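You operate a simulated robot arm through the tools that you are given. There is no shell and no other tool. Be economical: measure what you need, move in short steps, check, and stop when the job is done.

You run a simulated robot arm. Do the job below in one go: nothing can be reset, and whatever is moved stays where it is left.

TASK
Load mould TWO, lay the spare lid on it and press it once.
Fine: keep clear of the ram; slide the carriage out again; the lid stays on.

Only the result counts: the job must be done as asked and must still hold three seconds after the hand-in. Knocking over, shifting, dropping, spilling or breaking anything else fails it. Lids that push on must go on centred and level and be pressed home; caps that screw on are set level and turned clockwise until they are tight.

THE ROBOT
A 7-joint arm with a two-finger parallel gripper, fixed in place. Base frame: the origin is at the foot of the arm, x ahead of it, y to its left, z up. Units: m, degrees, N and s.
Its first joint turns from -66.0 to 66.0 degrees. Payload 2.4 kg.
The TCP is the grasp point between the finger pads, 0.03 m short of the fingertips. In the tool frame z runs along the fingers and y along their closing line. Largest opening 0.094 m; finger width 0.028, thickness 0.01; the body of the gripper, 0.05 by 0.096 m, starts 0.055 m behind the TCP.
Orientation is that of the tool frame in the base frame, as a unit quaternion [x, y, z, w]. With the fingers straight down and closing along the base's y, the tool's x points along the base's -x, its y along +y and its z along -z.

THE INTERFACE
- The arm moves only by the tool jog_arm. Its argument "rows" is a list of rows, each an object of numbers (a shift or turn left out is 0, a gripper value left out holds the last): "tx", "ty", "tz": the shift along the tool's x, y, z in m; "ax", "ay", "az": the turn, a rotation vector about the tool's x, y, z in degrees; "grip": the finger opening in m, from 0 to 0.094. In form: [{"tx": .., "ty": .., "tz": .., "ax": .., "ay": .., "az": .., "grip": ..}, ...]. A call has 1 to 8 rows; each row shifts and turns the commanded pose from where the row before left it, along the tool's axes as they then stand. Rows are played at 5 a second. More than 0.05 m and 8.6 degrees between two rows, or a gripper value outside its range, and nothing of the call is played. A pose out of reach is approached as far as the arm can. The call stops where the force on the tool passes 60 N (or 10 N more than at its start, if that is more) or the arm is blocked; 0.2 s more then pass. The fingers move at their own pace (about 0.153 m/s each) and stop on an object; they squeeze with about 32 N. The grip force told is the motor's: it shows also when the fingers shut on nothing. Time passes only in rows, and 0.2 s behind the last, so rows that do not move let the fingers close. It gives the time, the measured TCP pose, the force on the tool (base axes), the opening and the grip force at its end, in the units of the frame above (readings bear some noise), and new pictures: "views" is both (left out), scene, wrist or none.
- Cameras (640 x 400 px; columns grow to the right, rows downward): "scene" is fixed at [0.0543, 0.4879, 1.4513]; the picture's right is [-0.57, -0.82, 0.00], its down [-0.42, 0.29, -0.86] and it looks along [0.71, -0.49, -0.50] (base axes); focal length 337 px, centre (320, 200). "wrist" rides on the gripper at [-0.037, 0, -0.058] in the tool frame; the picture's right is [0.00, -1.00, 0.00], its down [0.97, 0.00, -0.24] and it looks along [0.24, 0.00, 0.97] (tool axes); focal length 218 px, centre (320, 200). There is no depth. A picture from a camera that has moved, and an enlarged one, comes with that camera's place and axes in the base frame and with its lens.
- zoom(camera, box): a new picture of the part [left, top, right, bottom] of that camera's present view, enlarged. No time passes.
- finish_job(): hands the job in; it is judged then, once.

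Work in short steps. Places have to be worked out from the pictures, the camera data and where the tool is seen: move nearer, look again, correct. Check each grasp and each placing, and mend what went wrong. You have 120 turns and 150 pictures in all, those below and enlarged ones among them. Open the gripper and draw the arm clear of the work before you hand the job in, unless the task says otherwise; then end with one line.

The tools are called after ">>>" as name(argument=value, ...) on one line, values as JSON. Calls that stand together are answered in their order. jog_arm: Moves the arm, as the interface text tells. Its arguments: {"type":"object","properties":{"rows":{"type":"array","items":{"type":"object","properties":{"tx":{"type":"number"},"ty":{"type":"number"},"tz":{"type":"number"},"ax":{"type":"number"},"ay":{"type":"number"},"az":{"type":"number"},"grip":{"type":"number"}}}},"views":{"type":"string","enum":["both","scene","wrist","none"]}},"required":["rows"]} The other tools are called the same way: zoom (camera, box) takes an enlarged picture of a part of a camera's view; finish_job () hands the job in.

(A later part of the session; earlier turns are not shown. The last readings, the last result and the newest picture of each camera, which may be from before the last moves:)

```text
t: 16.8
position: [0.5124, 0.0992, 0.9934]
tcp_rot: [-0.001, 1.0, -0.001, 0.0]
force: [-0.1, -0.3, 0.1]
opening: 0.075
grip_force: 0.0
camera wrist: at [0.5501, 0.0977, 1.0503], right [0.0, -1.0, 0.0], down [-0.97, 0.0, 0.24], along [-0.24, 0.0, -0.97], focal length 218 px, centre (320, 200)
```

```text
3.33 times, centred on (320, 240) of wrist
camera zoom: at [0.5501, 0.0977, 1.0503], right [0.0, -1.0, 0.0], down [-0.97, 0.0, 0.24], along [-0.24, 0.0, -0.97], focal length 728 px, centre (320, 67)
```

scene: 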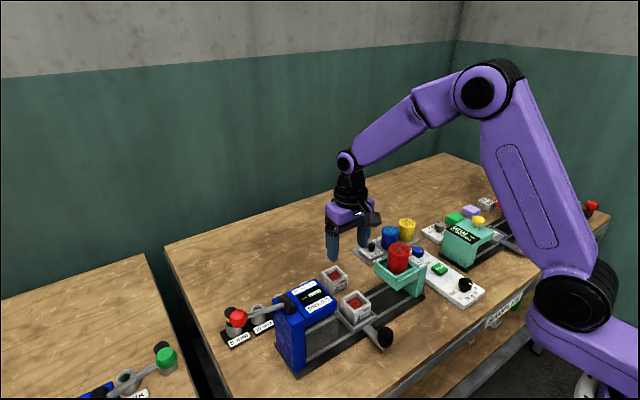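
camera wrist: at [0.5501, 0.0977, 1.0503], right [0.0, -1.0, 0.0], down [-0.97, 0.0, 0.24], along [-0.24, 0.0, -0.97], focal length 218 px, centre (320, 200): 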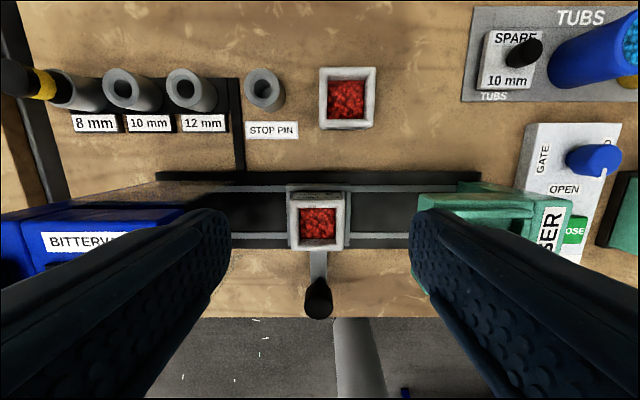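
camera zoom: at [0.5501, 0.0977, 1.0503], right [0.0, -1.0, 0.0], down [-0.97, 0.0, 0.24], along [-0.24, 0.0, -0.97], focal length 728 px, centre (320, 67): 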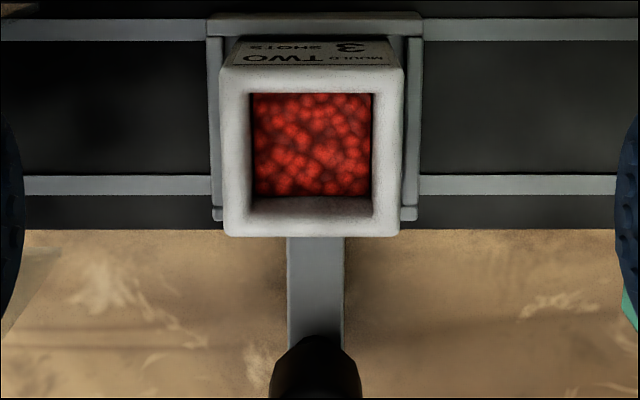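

Mould TWO is level inside the pocket rims. Next is the spare lid, near (0.637, -0.106); I'll move above it.

>>> jog_arm(rows=[{"tx": -0.04, "ty": -0.02}, {"tx": -0.04, "ty": -0.03}, {"tx": -0.035, "ty": -0.03}, {"ty": -0.04}, {"ty": -0.04}, {"ty": -0.04}, {}])

```text
t: 18.4
position: [0.6288, -0.0998, 0.992]
tcp_rot: [-0.001, 1.0, -0.001, 0.001]
force: [-0.3, 0.2, -0.8]
opening: 0.0752
grip_force: 0.1
camera wrist: at [0.6668, -0.1013, 1.0502], right [0.0, -1.0, 0.0], down [-0.97, 0.0, 0.24], along [-0.24, 0.0, -0.97], focal length 218 px, centre (320, 200)
```

scene: 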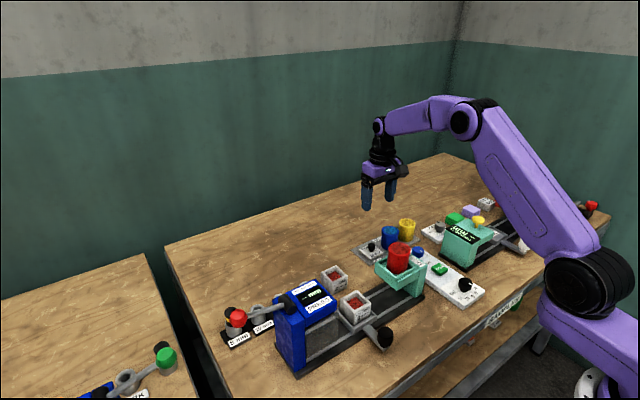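
wrist: 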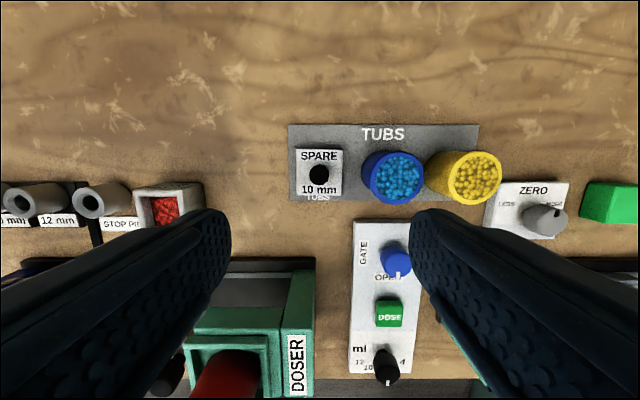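

>>> zoom(camera="wrist", box=[280, 110, 440, 210])

>>> zoom(camera="scene", box=[345, 215, 425, 265])

```text
4.00 times, centred on (360, 160) of wrist
camera zoom: at [0.6668, -0.1013, 1.0502], right [0.0, -1.0, 0.0], down [-0.97, 0.0, 0.24], along [-0.24, 0.0, -0.97], focal length 873 px, centre (160, 360)
```

zoom: 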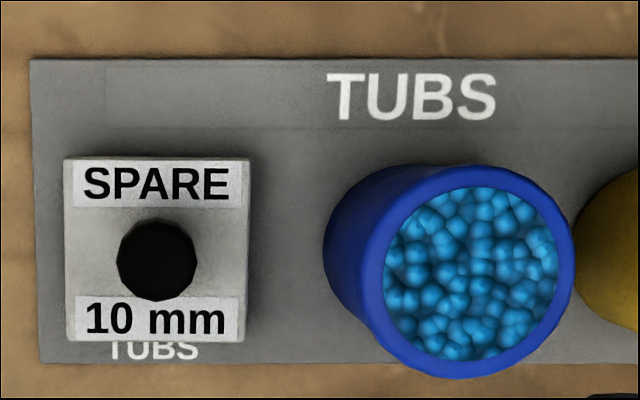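

```text
8.00 times, centred on (385, 240) of scene
camera zoom: at [0.0543, 0.4879, 1.4513], right [-0.57, -0.82, 0.0], down [-0.42, 0.29, -0.86], along [0.71, -0.49, -0.5], focal length 2699 px, centre (-200, -120)
```

zoom: 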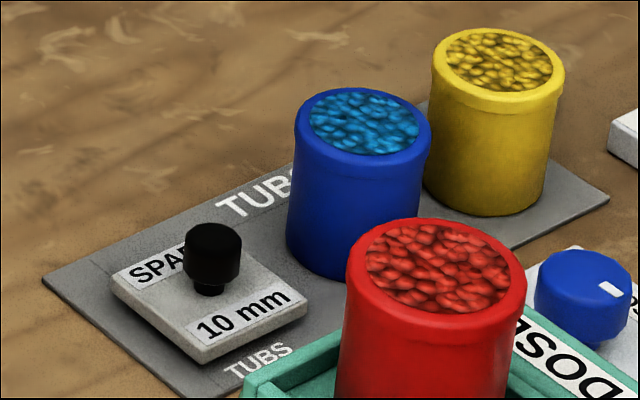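

The lid has a mushroom knob, ≈20 mm across, centred near (0.638, -0.1005) with its top ≈0.82. I'll centre over it, set the opening to 0.05 and descend to z≈0.872.

>>> jog_arm(rows=[{"tx": -0.0095, "ty": -0.001, "tz": 0.03, "grip": 0.05}, {"tz": 0.03}, {"tz": 0.03}, {"tz": 0.03}, {}])

>>> zoom(camera="wrist", box=[240, 140, 400, 300])

>>> zoom(camera="scene", box=[345, 215, 425, 265])

```text
t: 19.6
position: [0.6373, -0.0999, 0.8724]
tcp_rot: [0.001, 1.0, 0.0, 0.001]
force: [-0.2, -0.1, 0.1]
opening: 0.0502
grip_force: 0.1
camera wrist: at [0.6744, -0.1016, 0.9295], right [0.0, -1.0, 0.0], down [-0.97, 0.0, 0.24], along [-0.24, 0.0, -0.97], focal length 218 px, centre (320, 200)
```

scene: 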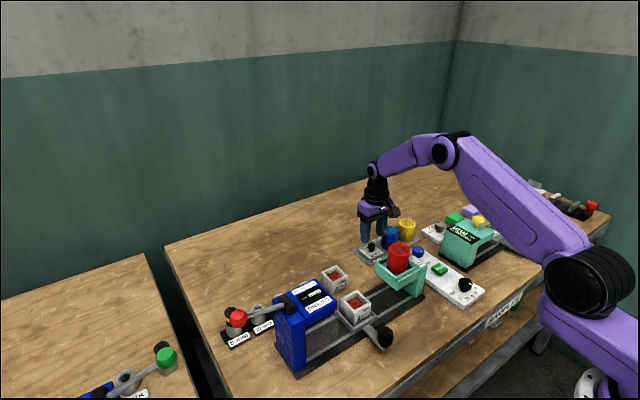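
wrist: 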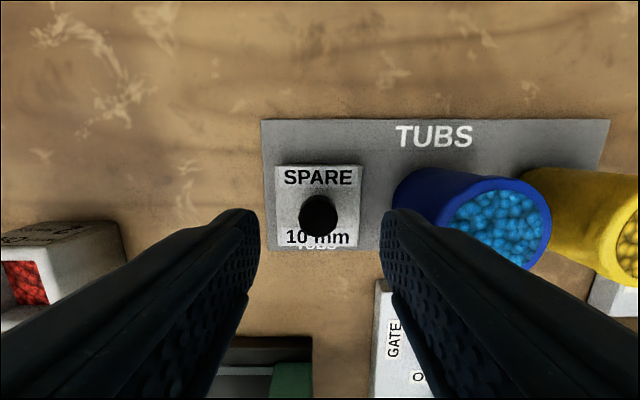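

```text
2.50 times, centred on (320, 220) of wrist
camera zoom: at [0.6744, -0.1016, 0.9295], right [0.0, -1.0, 0.0], down [-0.97, 0.0, 0.24], along [-0.24, 0.0, -0.97], focal length 546 px, centre (320, 150)
```

zoom: 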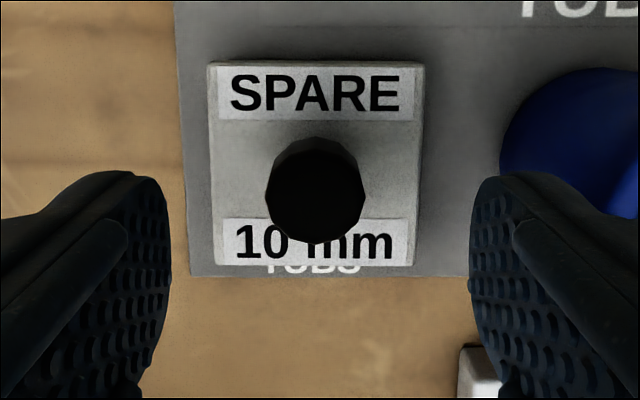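

```text
8.00 times, centred on (385, 240) of scene
camera zoom: at [0.0543, 0.4879, 1.4513], right [-0.57, -0.82, 0.0], down [-0.42, 0.29, -0.86], along [0.71, -0.49, -0.5], focal length 2699 px, centre (-200, -120)
```

zoom: 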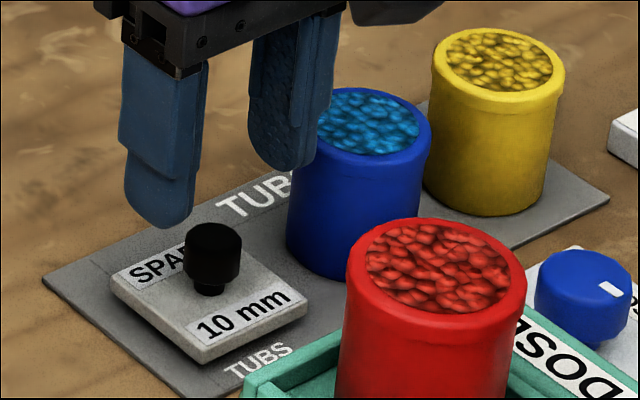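

Centred well. Descend 44 mm so the tips end just above the lid plate, then check contact.

>>> jog_arm(rows=[{"tz": 0.02}, {"tz": 0.014}, {"tz": 0.006}, {}], views="wrist")

>>> zoom(camera="scene", box=[345, 215, 425, 265])

```text
t: 20.6
position: [0.6374, -0.1012, 0.8313]
tcp_rot: [0.001, 1.0, 0.0, 0.001]
force: [-0.4, -0.2, 0.5]
opening: 0.0502
grip_force: 0.1
camera wrist: at [0.6752, -0.1016, 0.8888], right [0.0, -1.0, 0.0], down [-0.97, 0.0, 0.24], along [-0.24, 0.0, -0.97], focal length 218 px, centre (320, 200)
```

wrist: 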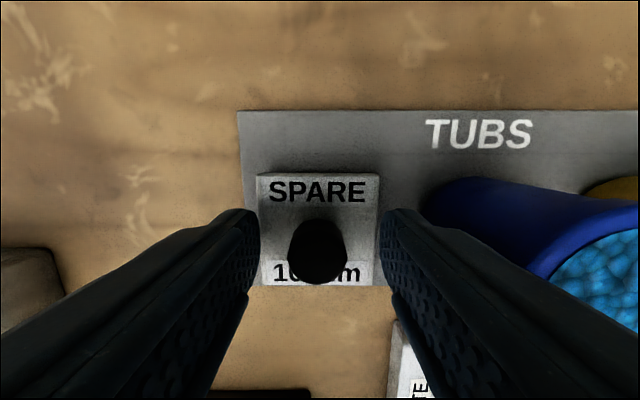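

```text
8.00 times, centred on (385, 240) of scene
camera zoom: at [0.0543, 0.4879, 1.4513], right [-0.57, -0.82, 0.0], down [-0.42, 0.29, -0.86], along [0.71, -0.49, -0.5], focal length 2699 px, centre (-200, -120)
```

zoom: 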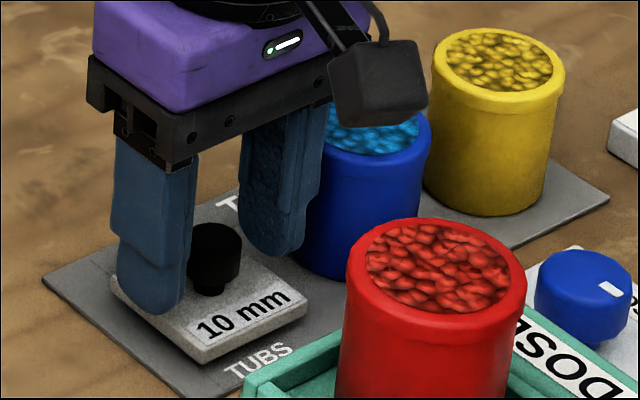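

Tips are ≈0.801, just above the plate and straddling the knob. Lower 2 mm and close.

>>> jog_arm(rows=[{"tz": 0.002}, {"grip": 0.03}, {"grip": 0.012}, {"grip": 0.012}, {}], views="wrist")

>>> zoom(camera="scene", box=[345, 215, 425, 265])

```text
t: 21.8
position: [0.6388, -0.1017, 0.8294]
tcp_rot: [0.001, 1.0, -0.001, -0.001]
force: [0.8, 0.4, -0.4]
opening: 0.021
grip_force: 31.9
camera wrist: at [0.6751, -0.1016, 0.8872], right [0.0, -1.0, 0.0], down [-0.97, 0.0, 0.24], along [-0.24, 0.0, -0.97], focal length 218 px, centre (320, 200)
```

wrist: 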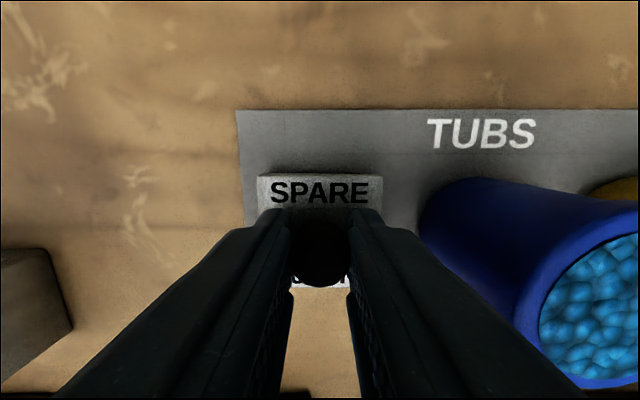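

```text
8.00 times, centred on (385, 240) of scene
camera zoom: at [0.0543, 0.4879, 1.4513], right [-0.57, -0.82, 0.0], down [-0.42, 0.29, -0.86], along [0.71, -0.49, -0.5], focal length 2699 px, centre (-200, -120)
```

zoom: 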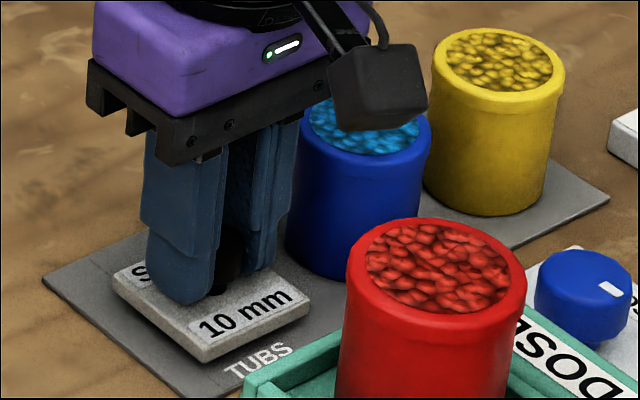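

Knob gripped at 0.021. Lift straight up slowly and check.

>>> jog_arm(rows=[{"tz": -0.015}, {"tz": -0.04}, {"tz": -0.05}, {"tz": -0.05}, {}])

>>> zoom(camera="wrist", box=[220, 150, 420, 310])

>>> zoom(camera="scene", box=[345, 175, 425, 265])

```text
t: 23.0
position: [0.6371, -0.1004, 0.9863]
tcp_rot: [0.001, 1.0, 0.0, 0.0]
force: [-0.1, -0.1, -1.6]
opening: 0.0206
grip_force: 32.3
camera wrist: at [0.6739, -0.101, 1.0439], right [0.0, -1.0, 0.0], down [-0.97, 0.0, 0.24], along [-0.24, 0.0, -0.97], focal length 218 px, centre (320, 200)
```

scene: 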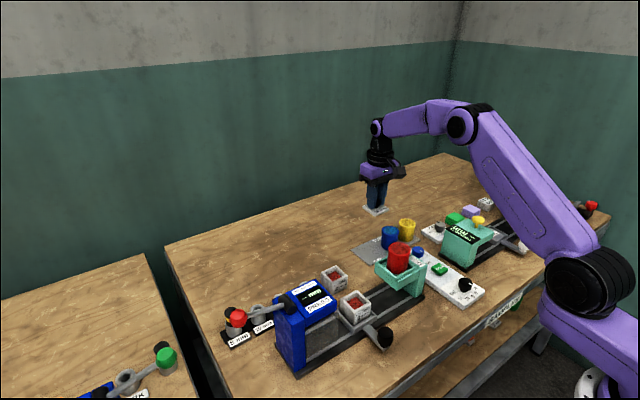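
wrist: 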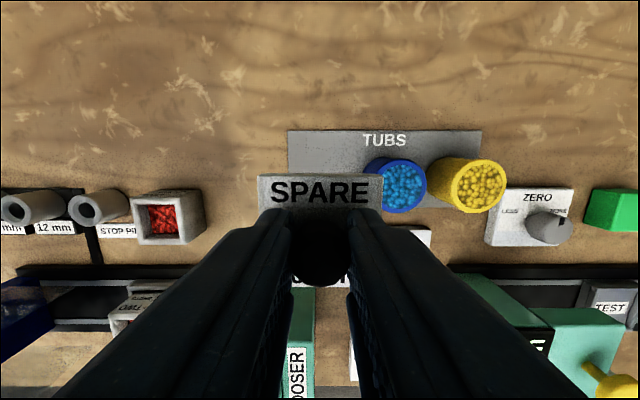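

```text
2.50 times, centred on (320, 230) of wrist
camera zoom: at [0.6739, -0.101, 1.0439], right [0.0, -1.0, 0.0], down [-0.97, 0.0, 0.24], along [-0.24, 0.0, -0.97], focal length 546 px, centre (320, 125)
```

zoom: 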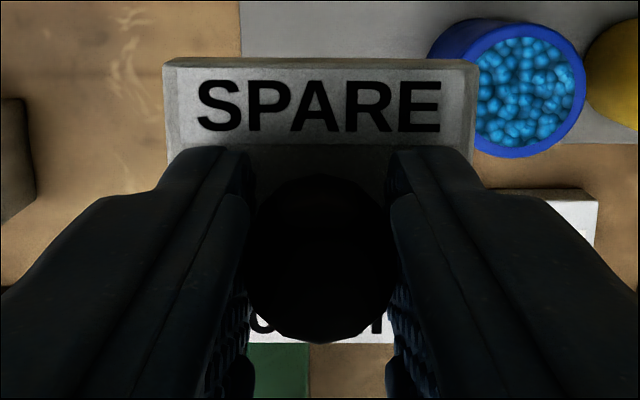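

```text
4.44 times, centred on (385, 220) of scene
camera zoom: at [0.0543, 0.4879, 1.4513], right [-0.57, -0.82, 0.0], down [-0.42, 0.29, -0.86], along [0.71, -0.49, -0.5], focal length 1499 px, centre (31, 111)
```

zoom: 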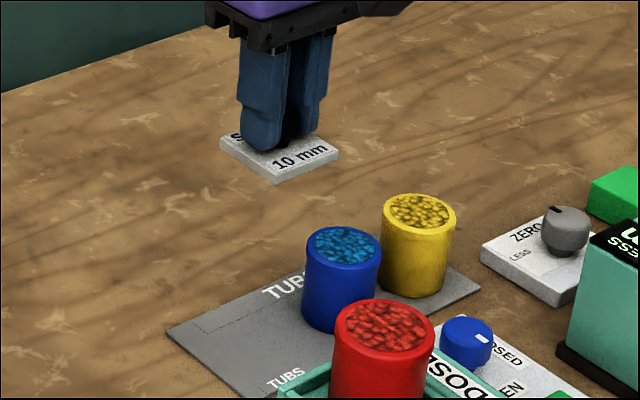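

Lid is held level, centred about 2 mm behind the TCP. I'll carry it round (y first, then x) past the mould to x≈0.40, where the wrist view shows both.

>>> jog_arm(rows=[{"ty": 0.05}, {"ty": 0.05}, {"ty": 0.05}, {"ty": 0.051}, {"tx": 0.05}, {"tx": 0.05}, {}], views="none")

>>> jog_arm(rows=[{"tx": 0.05}, {"tx": 0.05}, {"tx": 0.04}, {}])

>>> zoom(camera="wrist", box=[240, 60, 400, 220])

```text
refused: row 4 steps farther than a row can; nothing moved
```

```text
t: 24.0
position: [0.4972, -0.1, 0.9853]
tcp_rot: [0.0, 1.0, -0.001, 0.002]
force: [0.2, -0.9, -1.4]
opening: 0.0209
grip_force: 31.6
camera wrist: at [0.5334, -0.1008, 1.0424], right [0.0, -1.0, 0.0], down [-0.97, 0.0, 0.24], along [-0.24, 0.0, -0.97], focal length 218 px, centre (320, 200)
```

scene: 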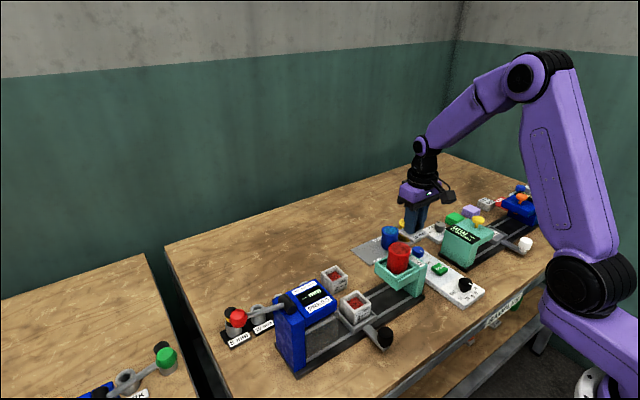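
wrist: 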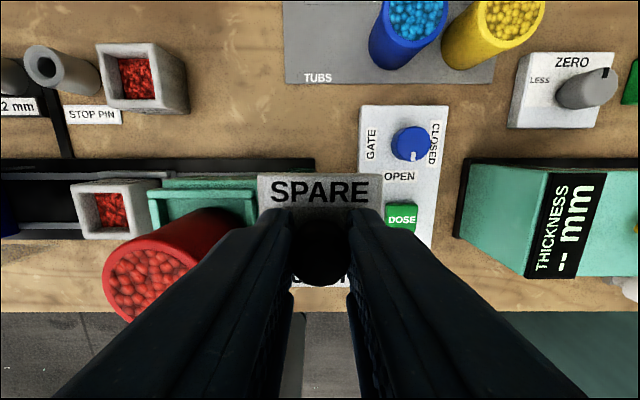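

```text
2.50 times, centred on (320, 140) of wrist
camera zoom: at [0.5334, -0.1008, 1.0424], right [0.0, -1.0, 0.0], down [-0.97, 0.0, 0.24], along [-0.24, 0.0, -0.97], focal length 546 px, centre (320, 350)
```

zoom: 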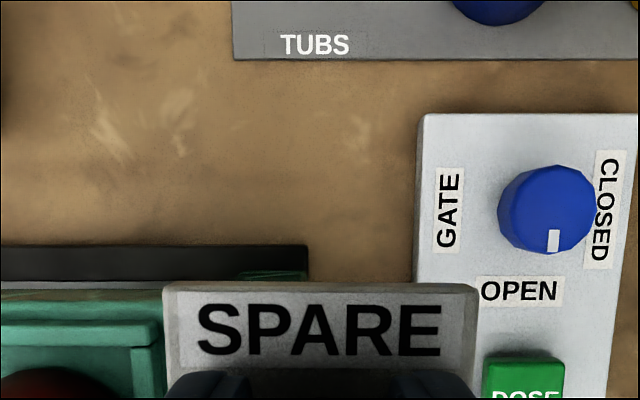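

The first path was refused (a step too long), so the second moved x at the wrong y; nothing was touched. I'll go back to x≈0.60, slightly higher, then across in y.

>>> jog_arm(rows=[{"tz": -0.03}, {"tx": -0.045}, {"tx": -0.045}, {"ty": 0.045}, {"ty": 0.045}, {"ty": 0.045}, {"ty": 0.045}, {"ty": 0.02}], views="none")

```text
t: 25.8
position: [0.5874, 0.0998, 1.0153]
tcp_rot: [0.0, 1.0, -0.001, 0.0]
force: [-0.6, -0.2, -0.1]
opening: 0.0209
grip_force: 32.1
```

Now back in x to ≈0.40 and down 3 cm, to see lid and mould together.

>>> jog_arm(rows=[{"tx": 0.045}, {"tx": 0.045}, {"tx": 0.045}, {"tx": 0.045}, {"tz": 0.03}, {}])

>>> zoom(camera="wrist", box=[240, 60, 400, 220])

```text
t: 27.2
position: [0.4065, 0.1006, 0.9835]
tcp_rot: [0.0, 1.0, 0.0, 0.0]
force: [0.0, -0.1, -1.4]
opening: 0.0206
grip_force: 31.8
camera wrist: at [0.4444, 0.0993, 1.0408], right [0.0, -1.0, 0.0], down [-0.97, 0.0, 0.24], along [-0.24, 0.0, -0.97], focal length 218 px, centre (320, 200)
```

scene: 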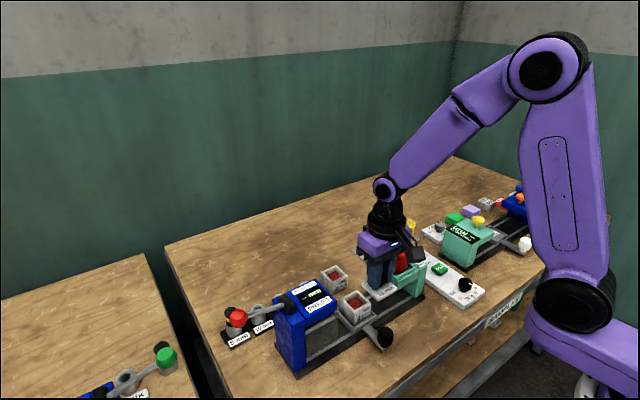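
wrist: 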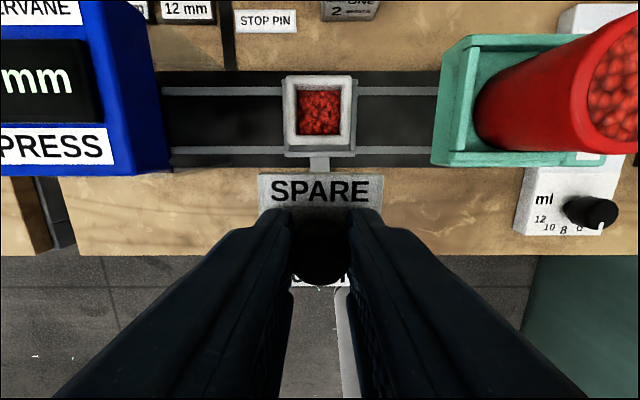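

```text
2.50 times, centred on (320, 140) of wrist
camera zoom: at [0.4444, 0.0993, 1.0408], right [0.0, -1.0, 0.0], down [-0.97, 0.0, 0.24], along [-0.24, 0.0, -0.97], focal length 546 px, centre (320, 350)
```

zoom: 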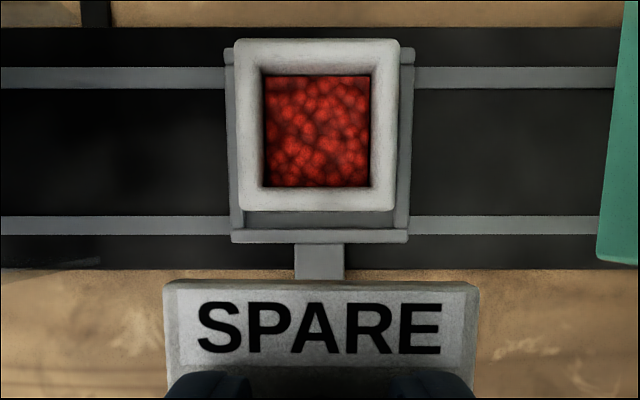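

Mould centre ≈(0.472, 0.1004), lid centre ≈(TCP −0.001, TCP −0.001). Move to TCP (0.473, 0.1015) and lower to about 2 cm above contact.

>>> jog_arm(rows=[{"tx": -0.0335, "ty": 0.0012}, {"tx": -0.033}, {"tz": 0.03}, {"tz": 0.03}, {"tz": 0.016}, {}])

>>> zoom(camera="wrist", box=[200, 130, 440, 290])

>>> zoom(camera="scene", box=[325, 265, 405, 335])

```text
t: 28.6
position: [0.4738, 0.1017, 0.9081]
tcp_rot: [0.001, 1.0, 0.0, 0.001]
force: [0.4, -0.6, -0.6]
opening: 0.0207
grip_force: 31.6
camera wrist: at [0.5109, 0.1008, 0.9658], right [0.0, -1.0, 0.0], down [-0.97, 0.0, 0.24], along [-0.24, 0.0, -0.97], focal length 218 px, centre (320, 200)
```

scene: 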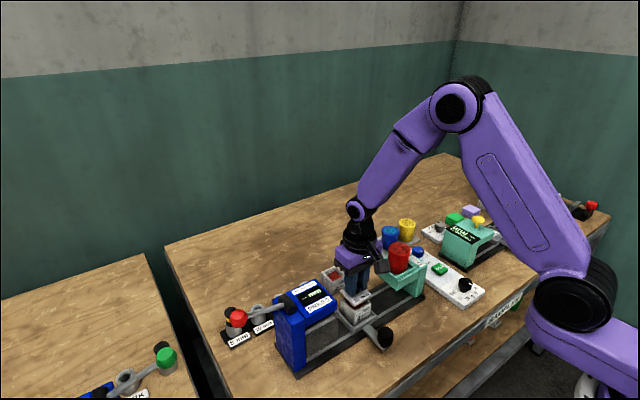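
wrist: 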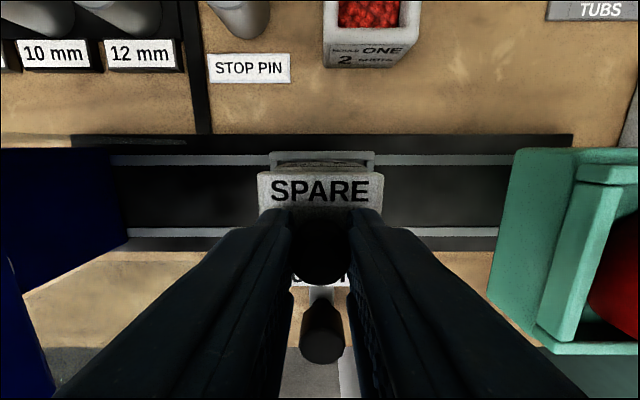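

```text
2.50 times, centred on (320, 210) of wrist
camera zoom: at [0.5109, 0.1008, 0.9658], right [0.0, -1.0, 0.0], down [-0.97, 0.0, 0.24], along [-0.24, 0.0, -0.97], focal length 546 px, centre (320, 175)
```

zoom: 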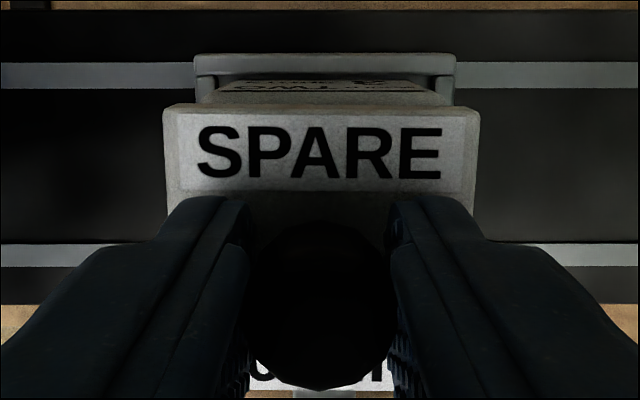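

```text
5.71 times, centred on (365, 300) of scene
camera zoom: at [0.0543, 0.4879, 1.4513], right [-0.57, -0.82, 0.0], down [-0.42, 0.29, -0.86], along [0.71, -0.49, -0.5], focal length 1928 px, centre (63, -371)
```

zoom: 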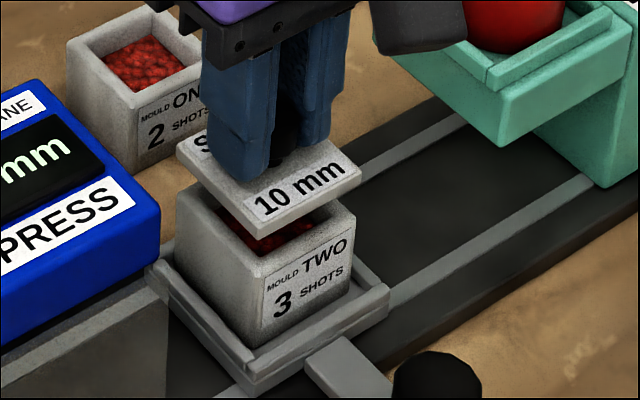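

Aligned. Lower in small steps.

>>> jog_arm(rows=[{"tz": 0.006}, {"tz": 0.006}, {"tz": 0.004}, {}], views="wrist")

>>> zoom(camera="wrist", box=[200, 130, 440, 290])

>>> zoom(camera="scene", box=[335, 275, 395, 325])

```text
t: 29.6
position: [0.4731, 0.1008, 0.8913]
tcp_rot: [0.001, 1.0, 0.001, 0.0]
force: [-0.4, -0.4, -0.8]
opening: 0.021
grip_force: 32.0
camera wrist: at [0.511, 0.1003, 0.9497], right [0.0, -1.0, 0.0], down [-0.97, 0.0, 0.24], along [-0.24, 0.0, -0.97], focal length 218 px, centre (320, 200)
```

wrist: 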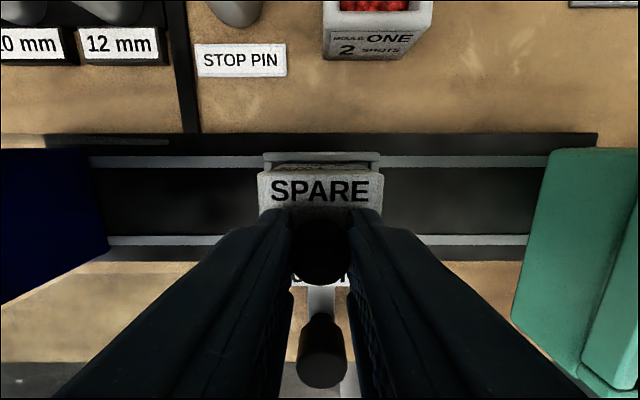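

```text
2.50 times, centred on (320, 210) of wrist
camera zoom: at [0.511, 0.1003, 0.9497], right [0.0, -1.0, 0.0], down [-0.97, 0.0, 0.24], along [-0.24, 0.0, -0.97], focal length 546 px, centre (320, 175)
```

zoom: 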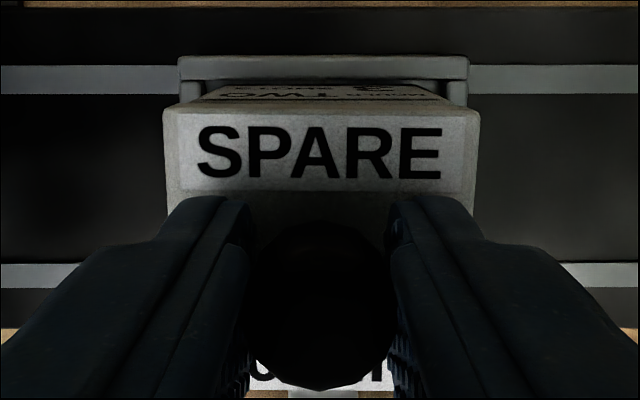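

```text
8.00 times, centred on (365, 300) of scene
camera zoom: at [0.0543, 0.4879, 1.4513], right [-0.57, -0.82, 0.0], down [-0.42, 0.29, -0.86], along [0.71, -0.49, -0.5], focal length 2699 px, centre (-40, -600)
```

zoom: 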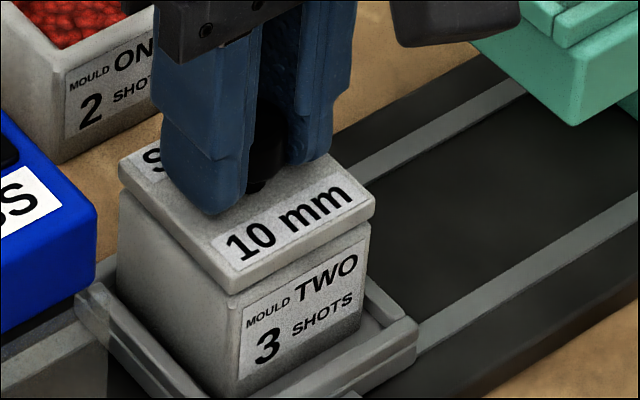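

Nearly touching and aligned. A few more mm until contact.

>>> jog_arm(rows=[{"tz": 0.002}, {"tz": 0.002}, {}], views="none")

```text
t: 30.4
position: [0.4738, 0.1003, 0.8889]
tcp_rot: [0.0, 1.0, 0.0, 0.001]
force: [-4.7, 0.7, 13.5]
opening: 0.0208
grip_force: 32.1
```

Contact at 13.5 N, so the lid is on the mould. Ease off a fraction and look before opening.

>>> jog_arm(rows=[{"tz": -0.0005}, {}], views="none")

>>> zoom(camera="scene", box=[335, 275, 395, 325])

```text
t: 31.0
position: [0.4736, 0.1013, 0.8892]
tcp_rot: [0.001, 1.0, 0.0, 0.001]
force: [-1.6, 1.1, 8.9]
opening: 0.0206
grip_force: 32.4
```

```text
8.00 times, centred on (365, 300) of scene
camera zoom: at [0.0541, 0.4879, 1.4513], right [-0.57, -0.82, 0.0], down [-0.42, 0.29, -0.86], along [0.71, -0.49, -0.5], focal length 2699 px, centre (-40, -600)
```

zoom: 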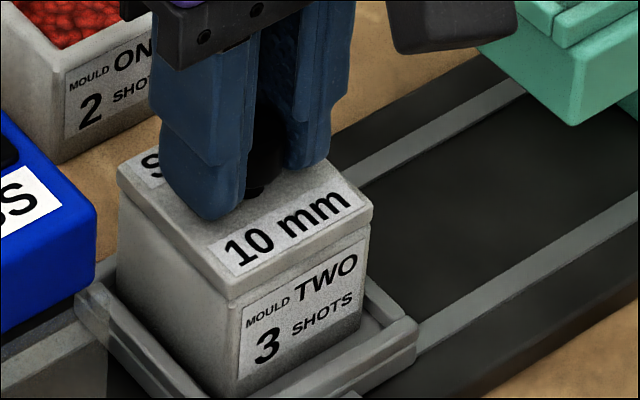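

The lid lies flush and centred. Open and rise.

>>> jog_arm(rows=[{"grip": 0.035}, {"grip": 0.05}, {"tz": -0.02}, {"tz": -0.04}, {"tz": -0.05}, {"tx": -0.03}, {}])

>>> zoom(camera="scene", box=[325, 265, 405, 335])

>>> zoom(camera="wrist", box=[240, 140, 400, 340])

>>> zoom(camera="scene", box=[220, 265, 360, 385])

```text
t: 32.6
position: [0.5043, 0.1018, 0.9998]
tcp_rot: [0.001, 1.0, -0.002, 0.0]
force: [0.7, 0.3, 1.0]
opening: 0.0502
grip_force: 0.1
camera wrist: at [0.5413, 0.1007, 1.0568], right [0.0, -1.0, 0.0], down [-0.97, 0.0, 0.24], along [-0.24, 0.0, -0.97], focal length 218 px, centre (320, 200)
```

scene: 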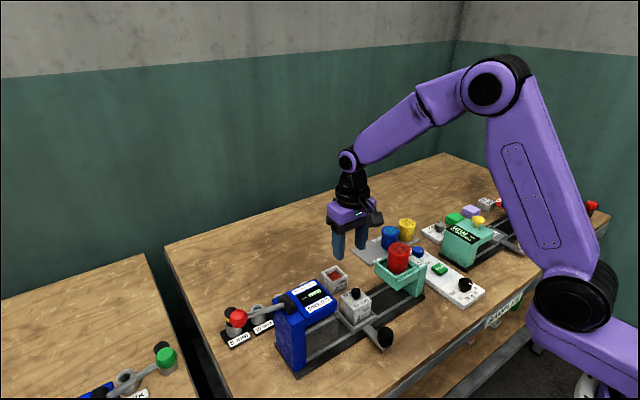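
wrist: 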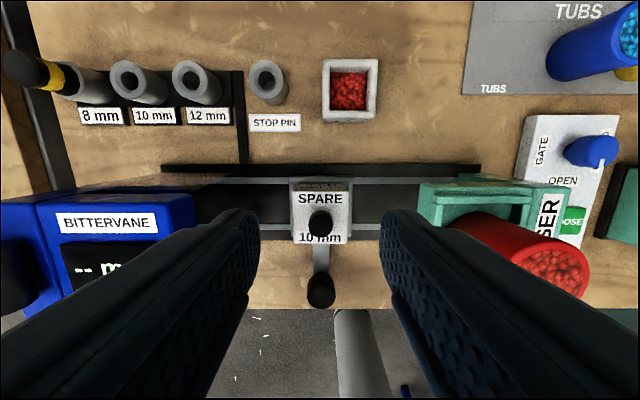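

```text
5.71 times, centred on (365, 300) of scene
camera zoom: at [0.0543, 0.4879, 1.4513], right [-0.57, -0.82, 0.0], down [-0.42, 0.29, -0.86], along [0.71, -0.49, -0.5], focal length 1928 px, centre (63, -371)
```

zoom: 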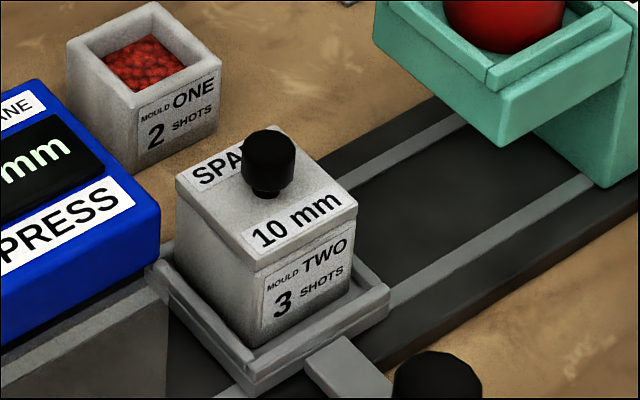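

```text
2.00 times, centred on (320, 240) of wrist
camera zoom: at [0.5413, 0.1007, 1.0568], right [0.0, -1.0, 0.0], down [-0.97, 0.0, 0.24], along [-0.24, 0.0, -0.97], focal length 436 px, centre (320, 120)
```

zoom: 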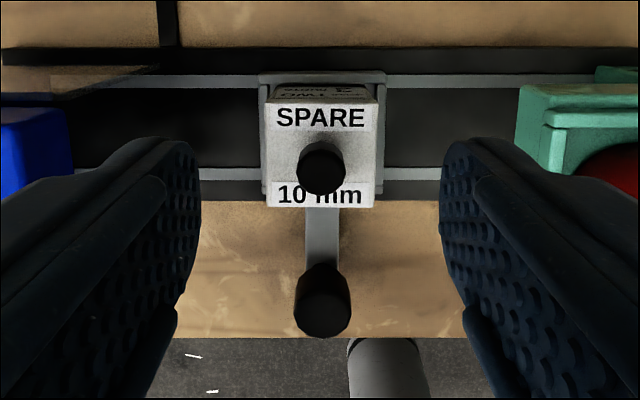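

```text
3.33 times, centred on (290, 325) of scene
camera zoom: at [0.0543, 0.4879, 1.4513], right [-0.57, -0.82, 0.0], down [-0.42, 0.29, -0.86], along [0.71, -0.49, -0.5], focal length 1124 px, centre (420, -217)
```

zoom: 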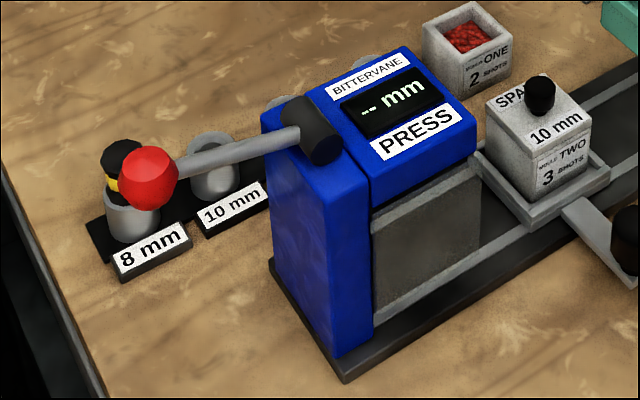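

Lid stays on, level. The handle knob is near (0.369, 0.100), top ≈0.845. I'll move back above it with the fingers open to straddle it, staying clear of the press.

>>> jog_arm(rows=[{"tx": 0.05, "grip": 0.06}, {"tx": 0.05}, {"tx": 0.05}, {"tz": 0.04}, {"tz": 0.04}, {}])

>>> zoom(camera="scene", box=[340, 260, 440, 360])

```text
t: 34.0
position: [0.3533, 0.101, 0.9175]
tcp_rot: [0.001, 1.0, 0.0, 0.001]
force: [0.3, -0.2, -0.2]
opening: 0.06
grip_force: 0.0
camera wrist: at [0.3914, 0.1002, 0.9755], right [0.0, -1.0, 0.0], down [-0.97, 0.0, 0.24], along [-0.24, 0.0, -0.97], focal length 218 px, centre (320, 200)
```

scene: 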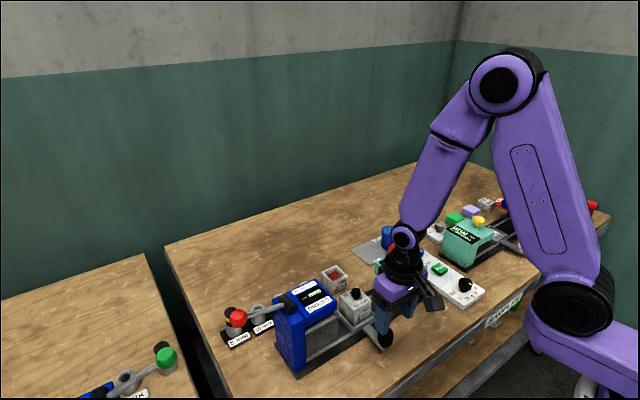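
wrist: 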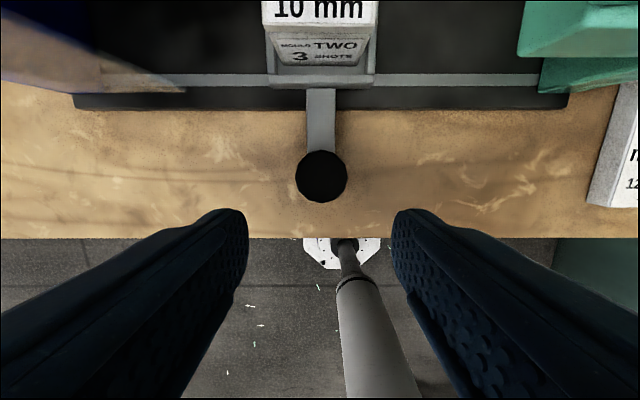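

```text
4.00 times, centred on (390, 310) of scene
camera zoom: at [0.0543, 0.4879, 1.4513], right [-0.57, -0.82, 0.0], down [-0.42, 0.29, -0.86], along [0.71, -0.49, -0.5], focal length 1349 px, centre (40, -240)
```

zoom: 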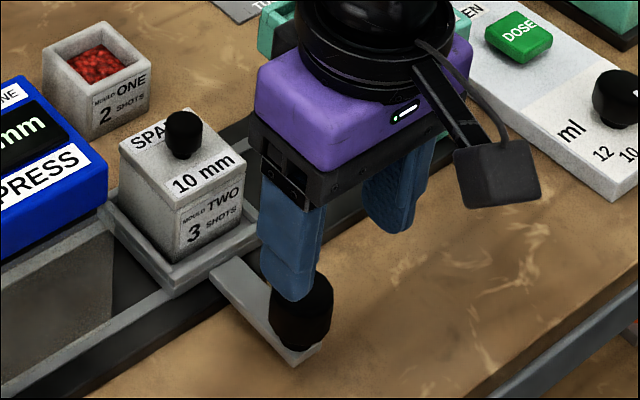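

The knob is centred at about (0.374, 0.0996), ≈31 mm across, between the fingers. Shift slightly forward and descend to z≈0.848.

>>> jog_arm(rows=[{"tx": -0.014, "ty": -0.001, "tz": 0.025}, {"tz": 0.025}, {"tz": 0.02}, {}])

>>> zoom(camera="scene", box=[340, 270, 440, 370])

```text
t: 35.0
position: [0.3691, 0.0993, 0.8488]
tcp_rot: [0.001, 1.0, 0.0, 0.001]
force: [0.0, -0.2, 0.3]
opening: 0.0599
grip_force: 0.1
camera wrist: at [0.4067, 0.0996, 0.9057], right [0.0, -1.0, 0.0], down [-0.97, 0.0, 0.24], along [-0.24, 0.0, -0.97], focal length 218 px, centre (320, 200)
```

scene: 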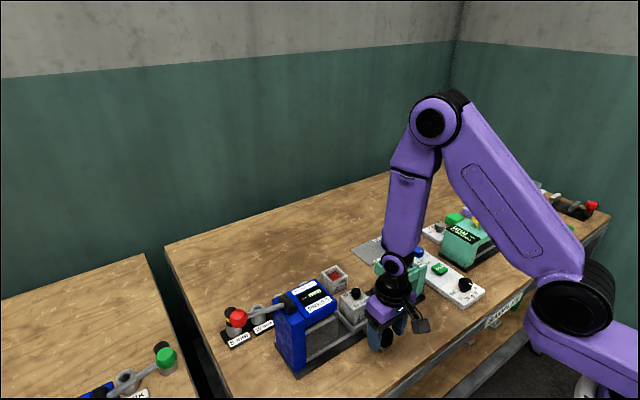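
wrist: 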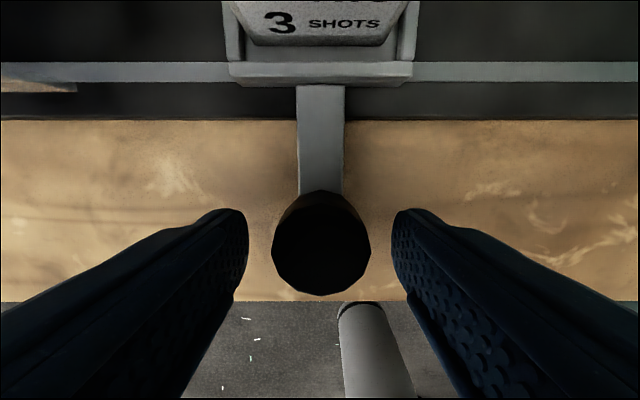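

```text
4.00 times, centred on (390, 320) of scene
camera zoom: at [0.0543, 0.4879, 1.4513], right [-0.57, -0.82, 0.0], down [-0.42, 0.29, -0.86], along [0.71, -0.49, -0.5], focal length 1349 px, centre (40, -280)
```

zoom: 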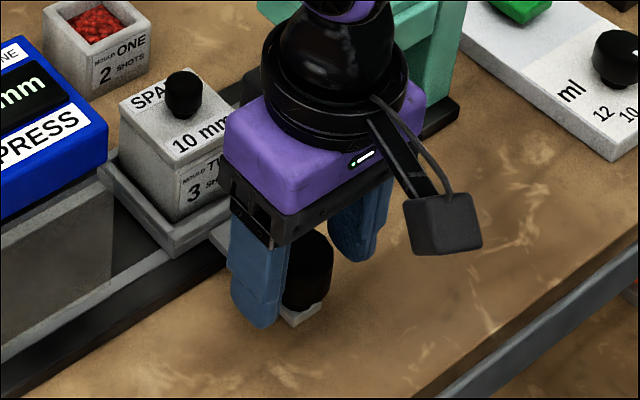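

Both fingers straddle the knob. Close to a loose cage (0.036) and slide gently toward +y.

>>> jog_arm(rows=[{"grip": 0.036}, {}, {"ty": 0.003}, {"ty": 0.005}, {"ty": 0.007}, {"ty": 0.007}, {"ty": 0.005}, {"ty": 0.002}])

>>> zoom(camera="scene", box=[260, 260, 420, 380])

```text
t: 36.8
position: [0.3694, 0.1294, 0.8481]
tcp_rot: [0.001, 1.0, -0.001, 0.0]
force: [0.3, -0.3, 0.7]
opening: 0.0368
grip_force: 0.3
camera wrist: at [0.4063, 0.1287, 0.9062], right [0.0, -1.0, 0.0], down [-0.97, 0.0, 0.24], along [-0.24, 0.0, -0.97], focal length 218 px, centre (320, 200)
```

scene: 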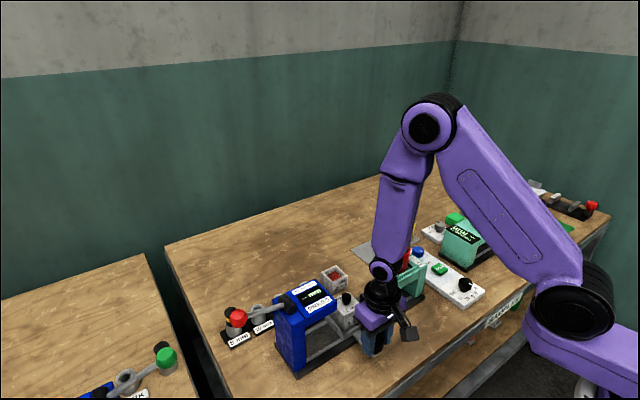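
wrist: 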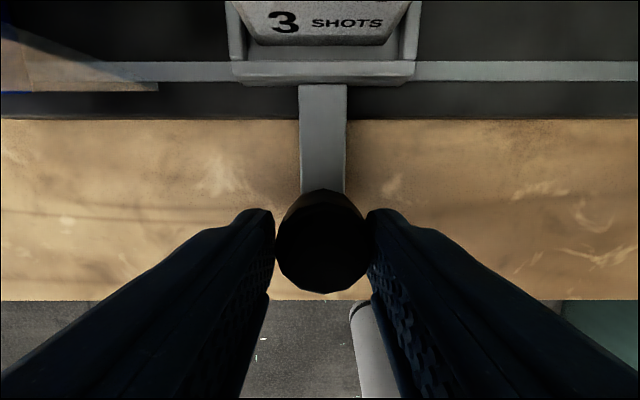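

```text
3.33 times, centred on (340, 320) of scene
camera zoom: at [0.0543, 0.4879, 1.4513], right [-0.57, -0.82, 0.0], down [-0.42, 0.29, -0.86], along [0.71, -0.49, -0.5], focal length 1124 px, centre (253, -200)
```

zoom: 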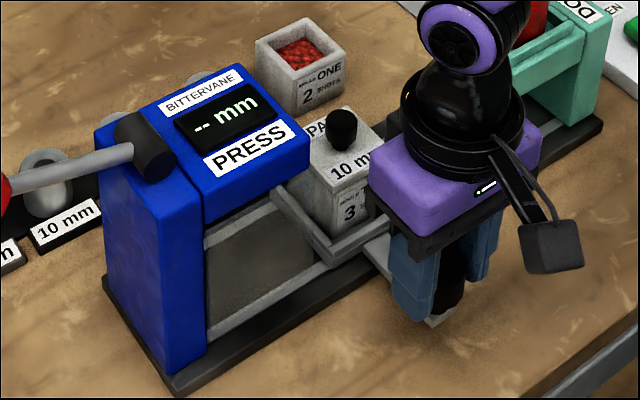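

The carriage slides freely with the lid steady; the lid knob (≈0.885) should pass under the housing (≈0.905). Continue slowly, watching force.

>>> jog_arm(rows=[{"ty": 0.003}, {"ty": 0.005}, {"ty": 0.006}, {"ty": 0.006}, {"ty": 0.005}, {"ty": 0.003}, {}])

>>> zoom(camera="scene", box=[260, 260, 420, 380])

```text
t: 38.4
position: [0.3683, 0.1571, 0.8492]
tcp_rot: [0.0, 1.0, 0.001, -0.001]
force: [0.9, -1.4, -0.1]
opening: 0.0369
grip_force: 0.6
camera wrist: at [0.4061, 0.1568, 0.9061], right [0.0, -1.0, 0.0], down [-0.97, 0.0, 0.24], along [-0.24, 0.0, -0.97], focal length 218 px, centre (320, 200)
```

scene: 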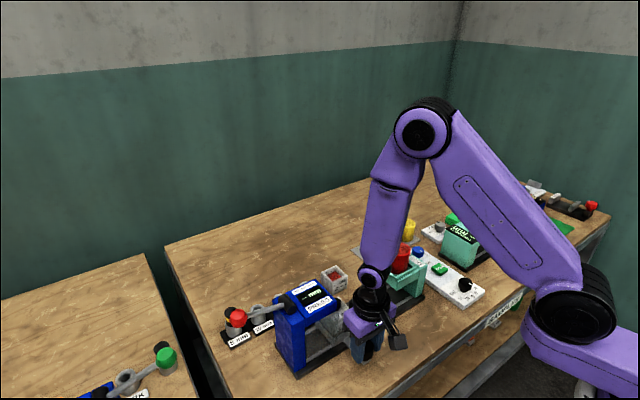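
wrist: 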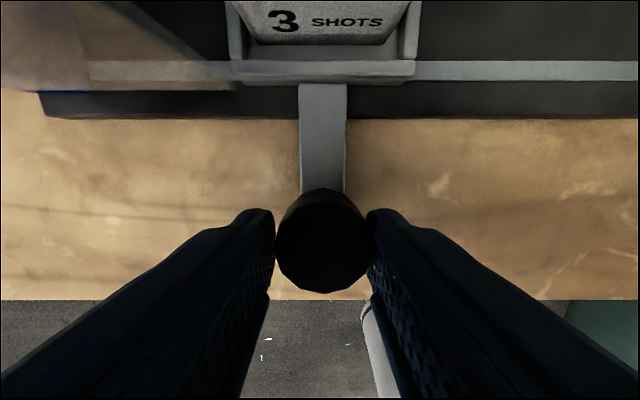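

```text
3.33 times, centred on (340, 320) of scene
camera zoom: at [0.0543, 0.4879, 1.4513], right [-0.57, -0.82, 0.0], down [-0.42, 0.29, -0.86], along [0.71, -0.49, -0.5], focal length 1124 px, centre (253, -200)
```

zoom: 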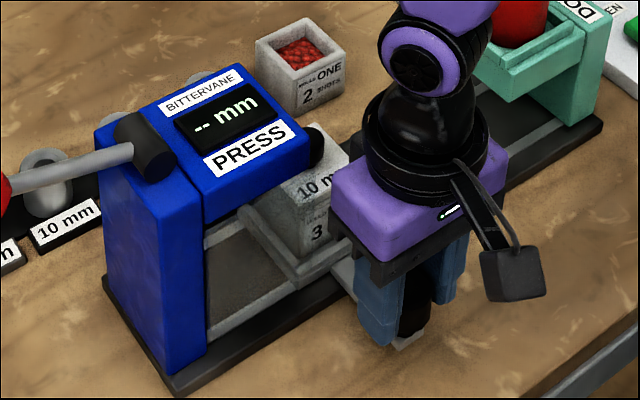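

Fine so far, low force. The smoked guard sits between the gripper (x≈0.37) and the ram, so the arm stays outside. Continue another 3 cm.

>>> jog_arm(rows=[{"ty": 0.003}, {"ty": 0.005}, {"ty": 0.006}, {"ty": 0.006}, {"ty": 0.005}, {"ty": 0.003}, {}])

>>> zoom(camera="scene", box=[260, 260, 420, 380])

```text
t: 40.0
position: [0.3681, 0.185, 0.8489]
tcp_rot: [0.001, 1.0, 0.0, 0.001]
force: [0.2, -1.1, -0.6]
opening: 0.0364
grip_force: 0.7
camera wrist: at [0.4056, 0.1841, 0.9064], right [0.0, -1.0, 0.0], down [-0.97, 0.0, 0.24], along [-0.24, 0.0, -0.97], focal length 218 px, centre (320, 200)
```

scene: 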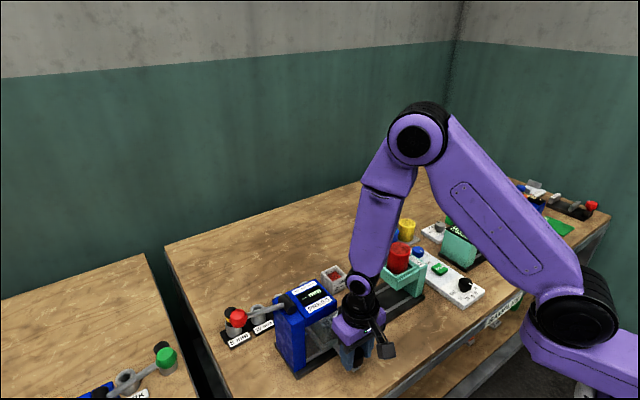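
wrist: 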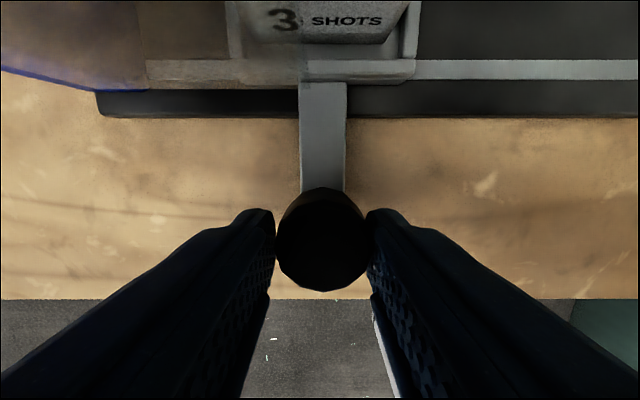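

```text
3.33 times, centred on (340, 320) of scene
camera zoom: at [0.0543, 0.4879, 1.4513], right [-0.57, -0.82, 0.0], down [-0.42, 0.29, -0.86], along [0.71, -0.49, -0.5], focal length 1124 px, centre (253, -200)
```

zoom: 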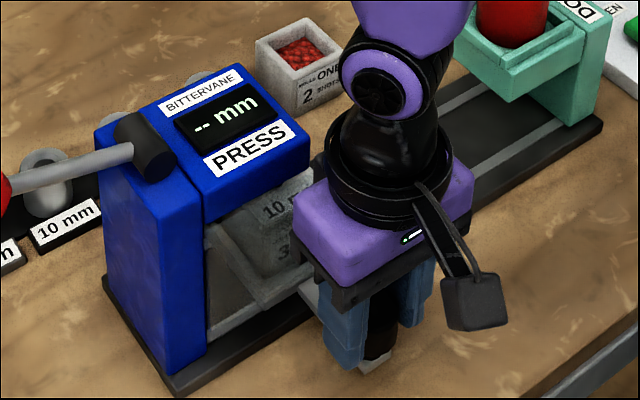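

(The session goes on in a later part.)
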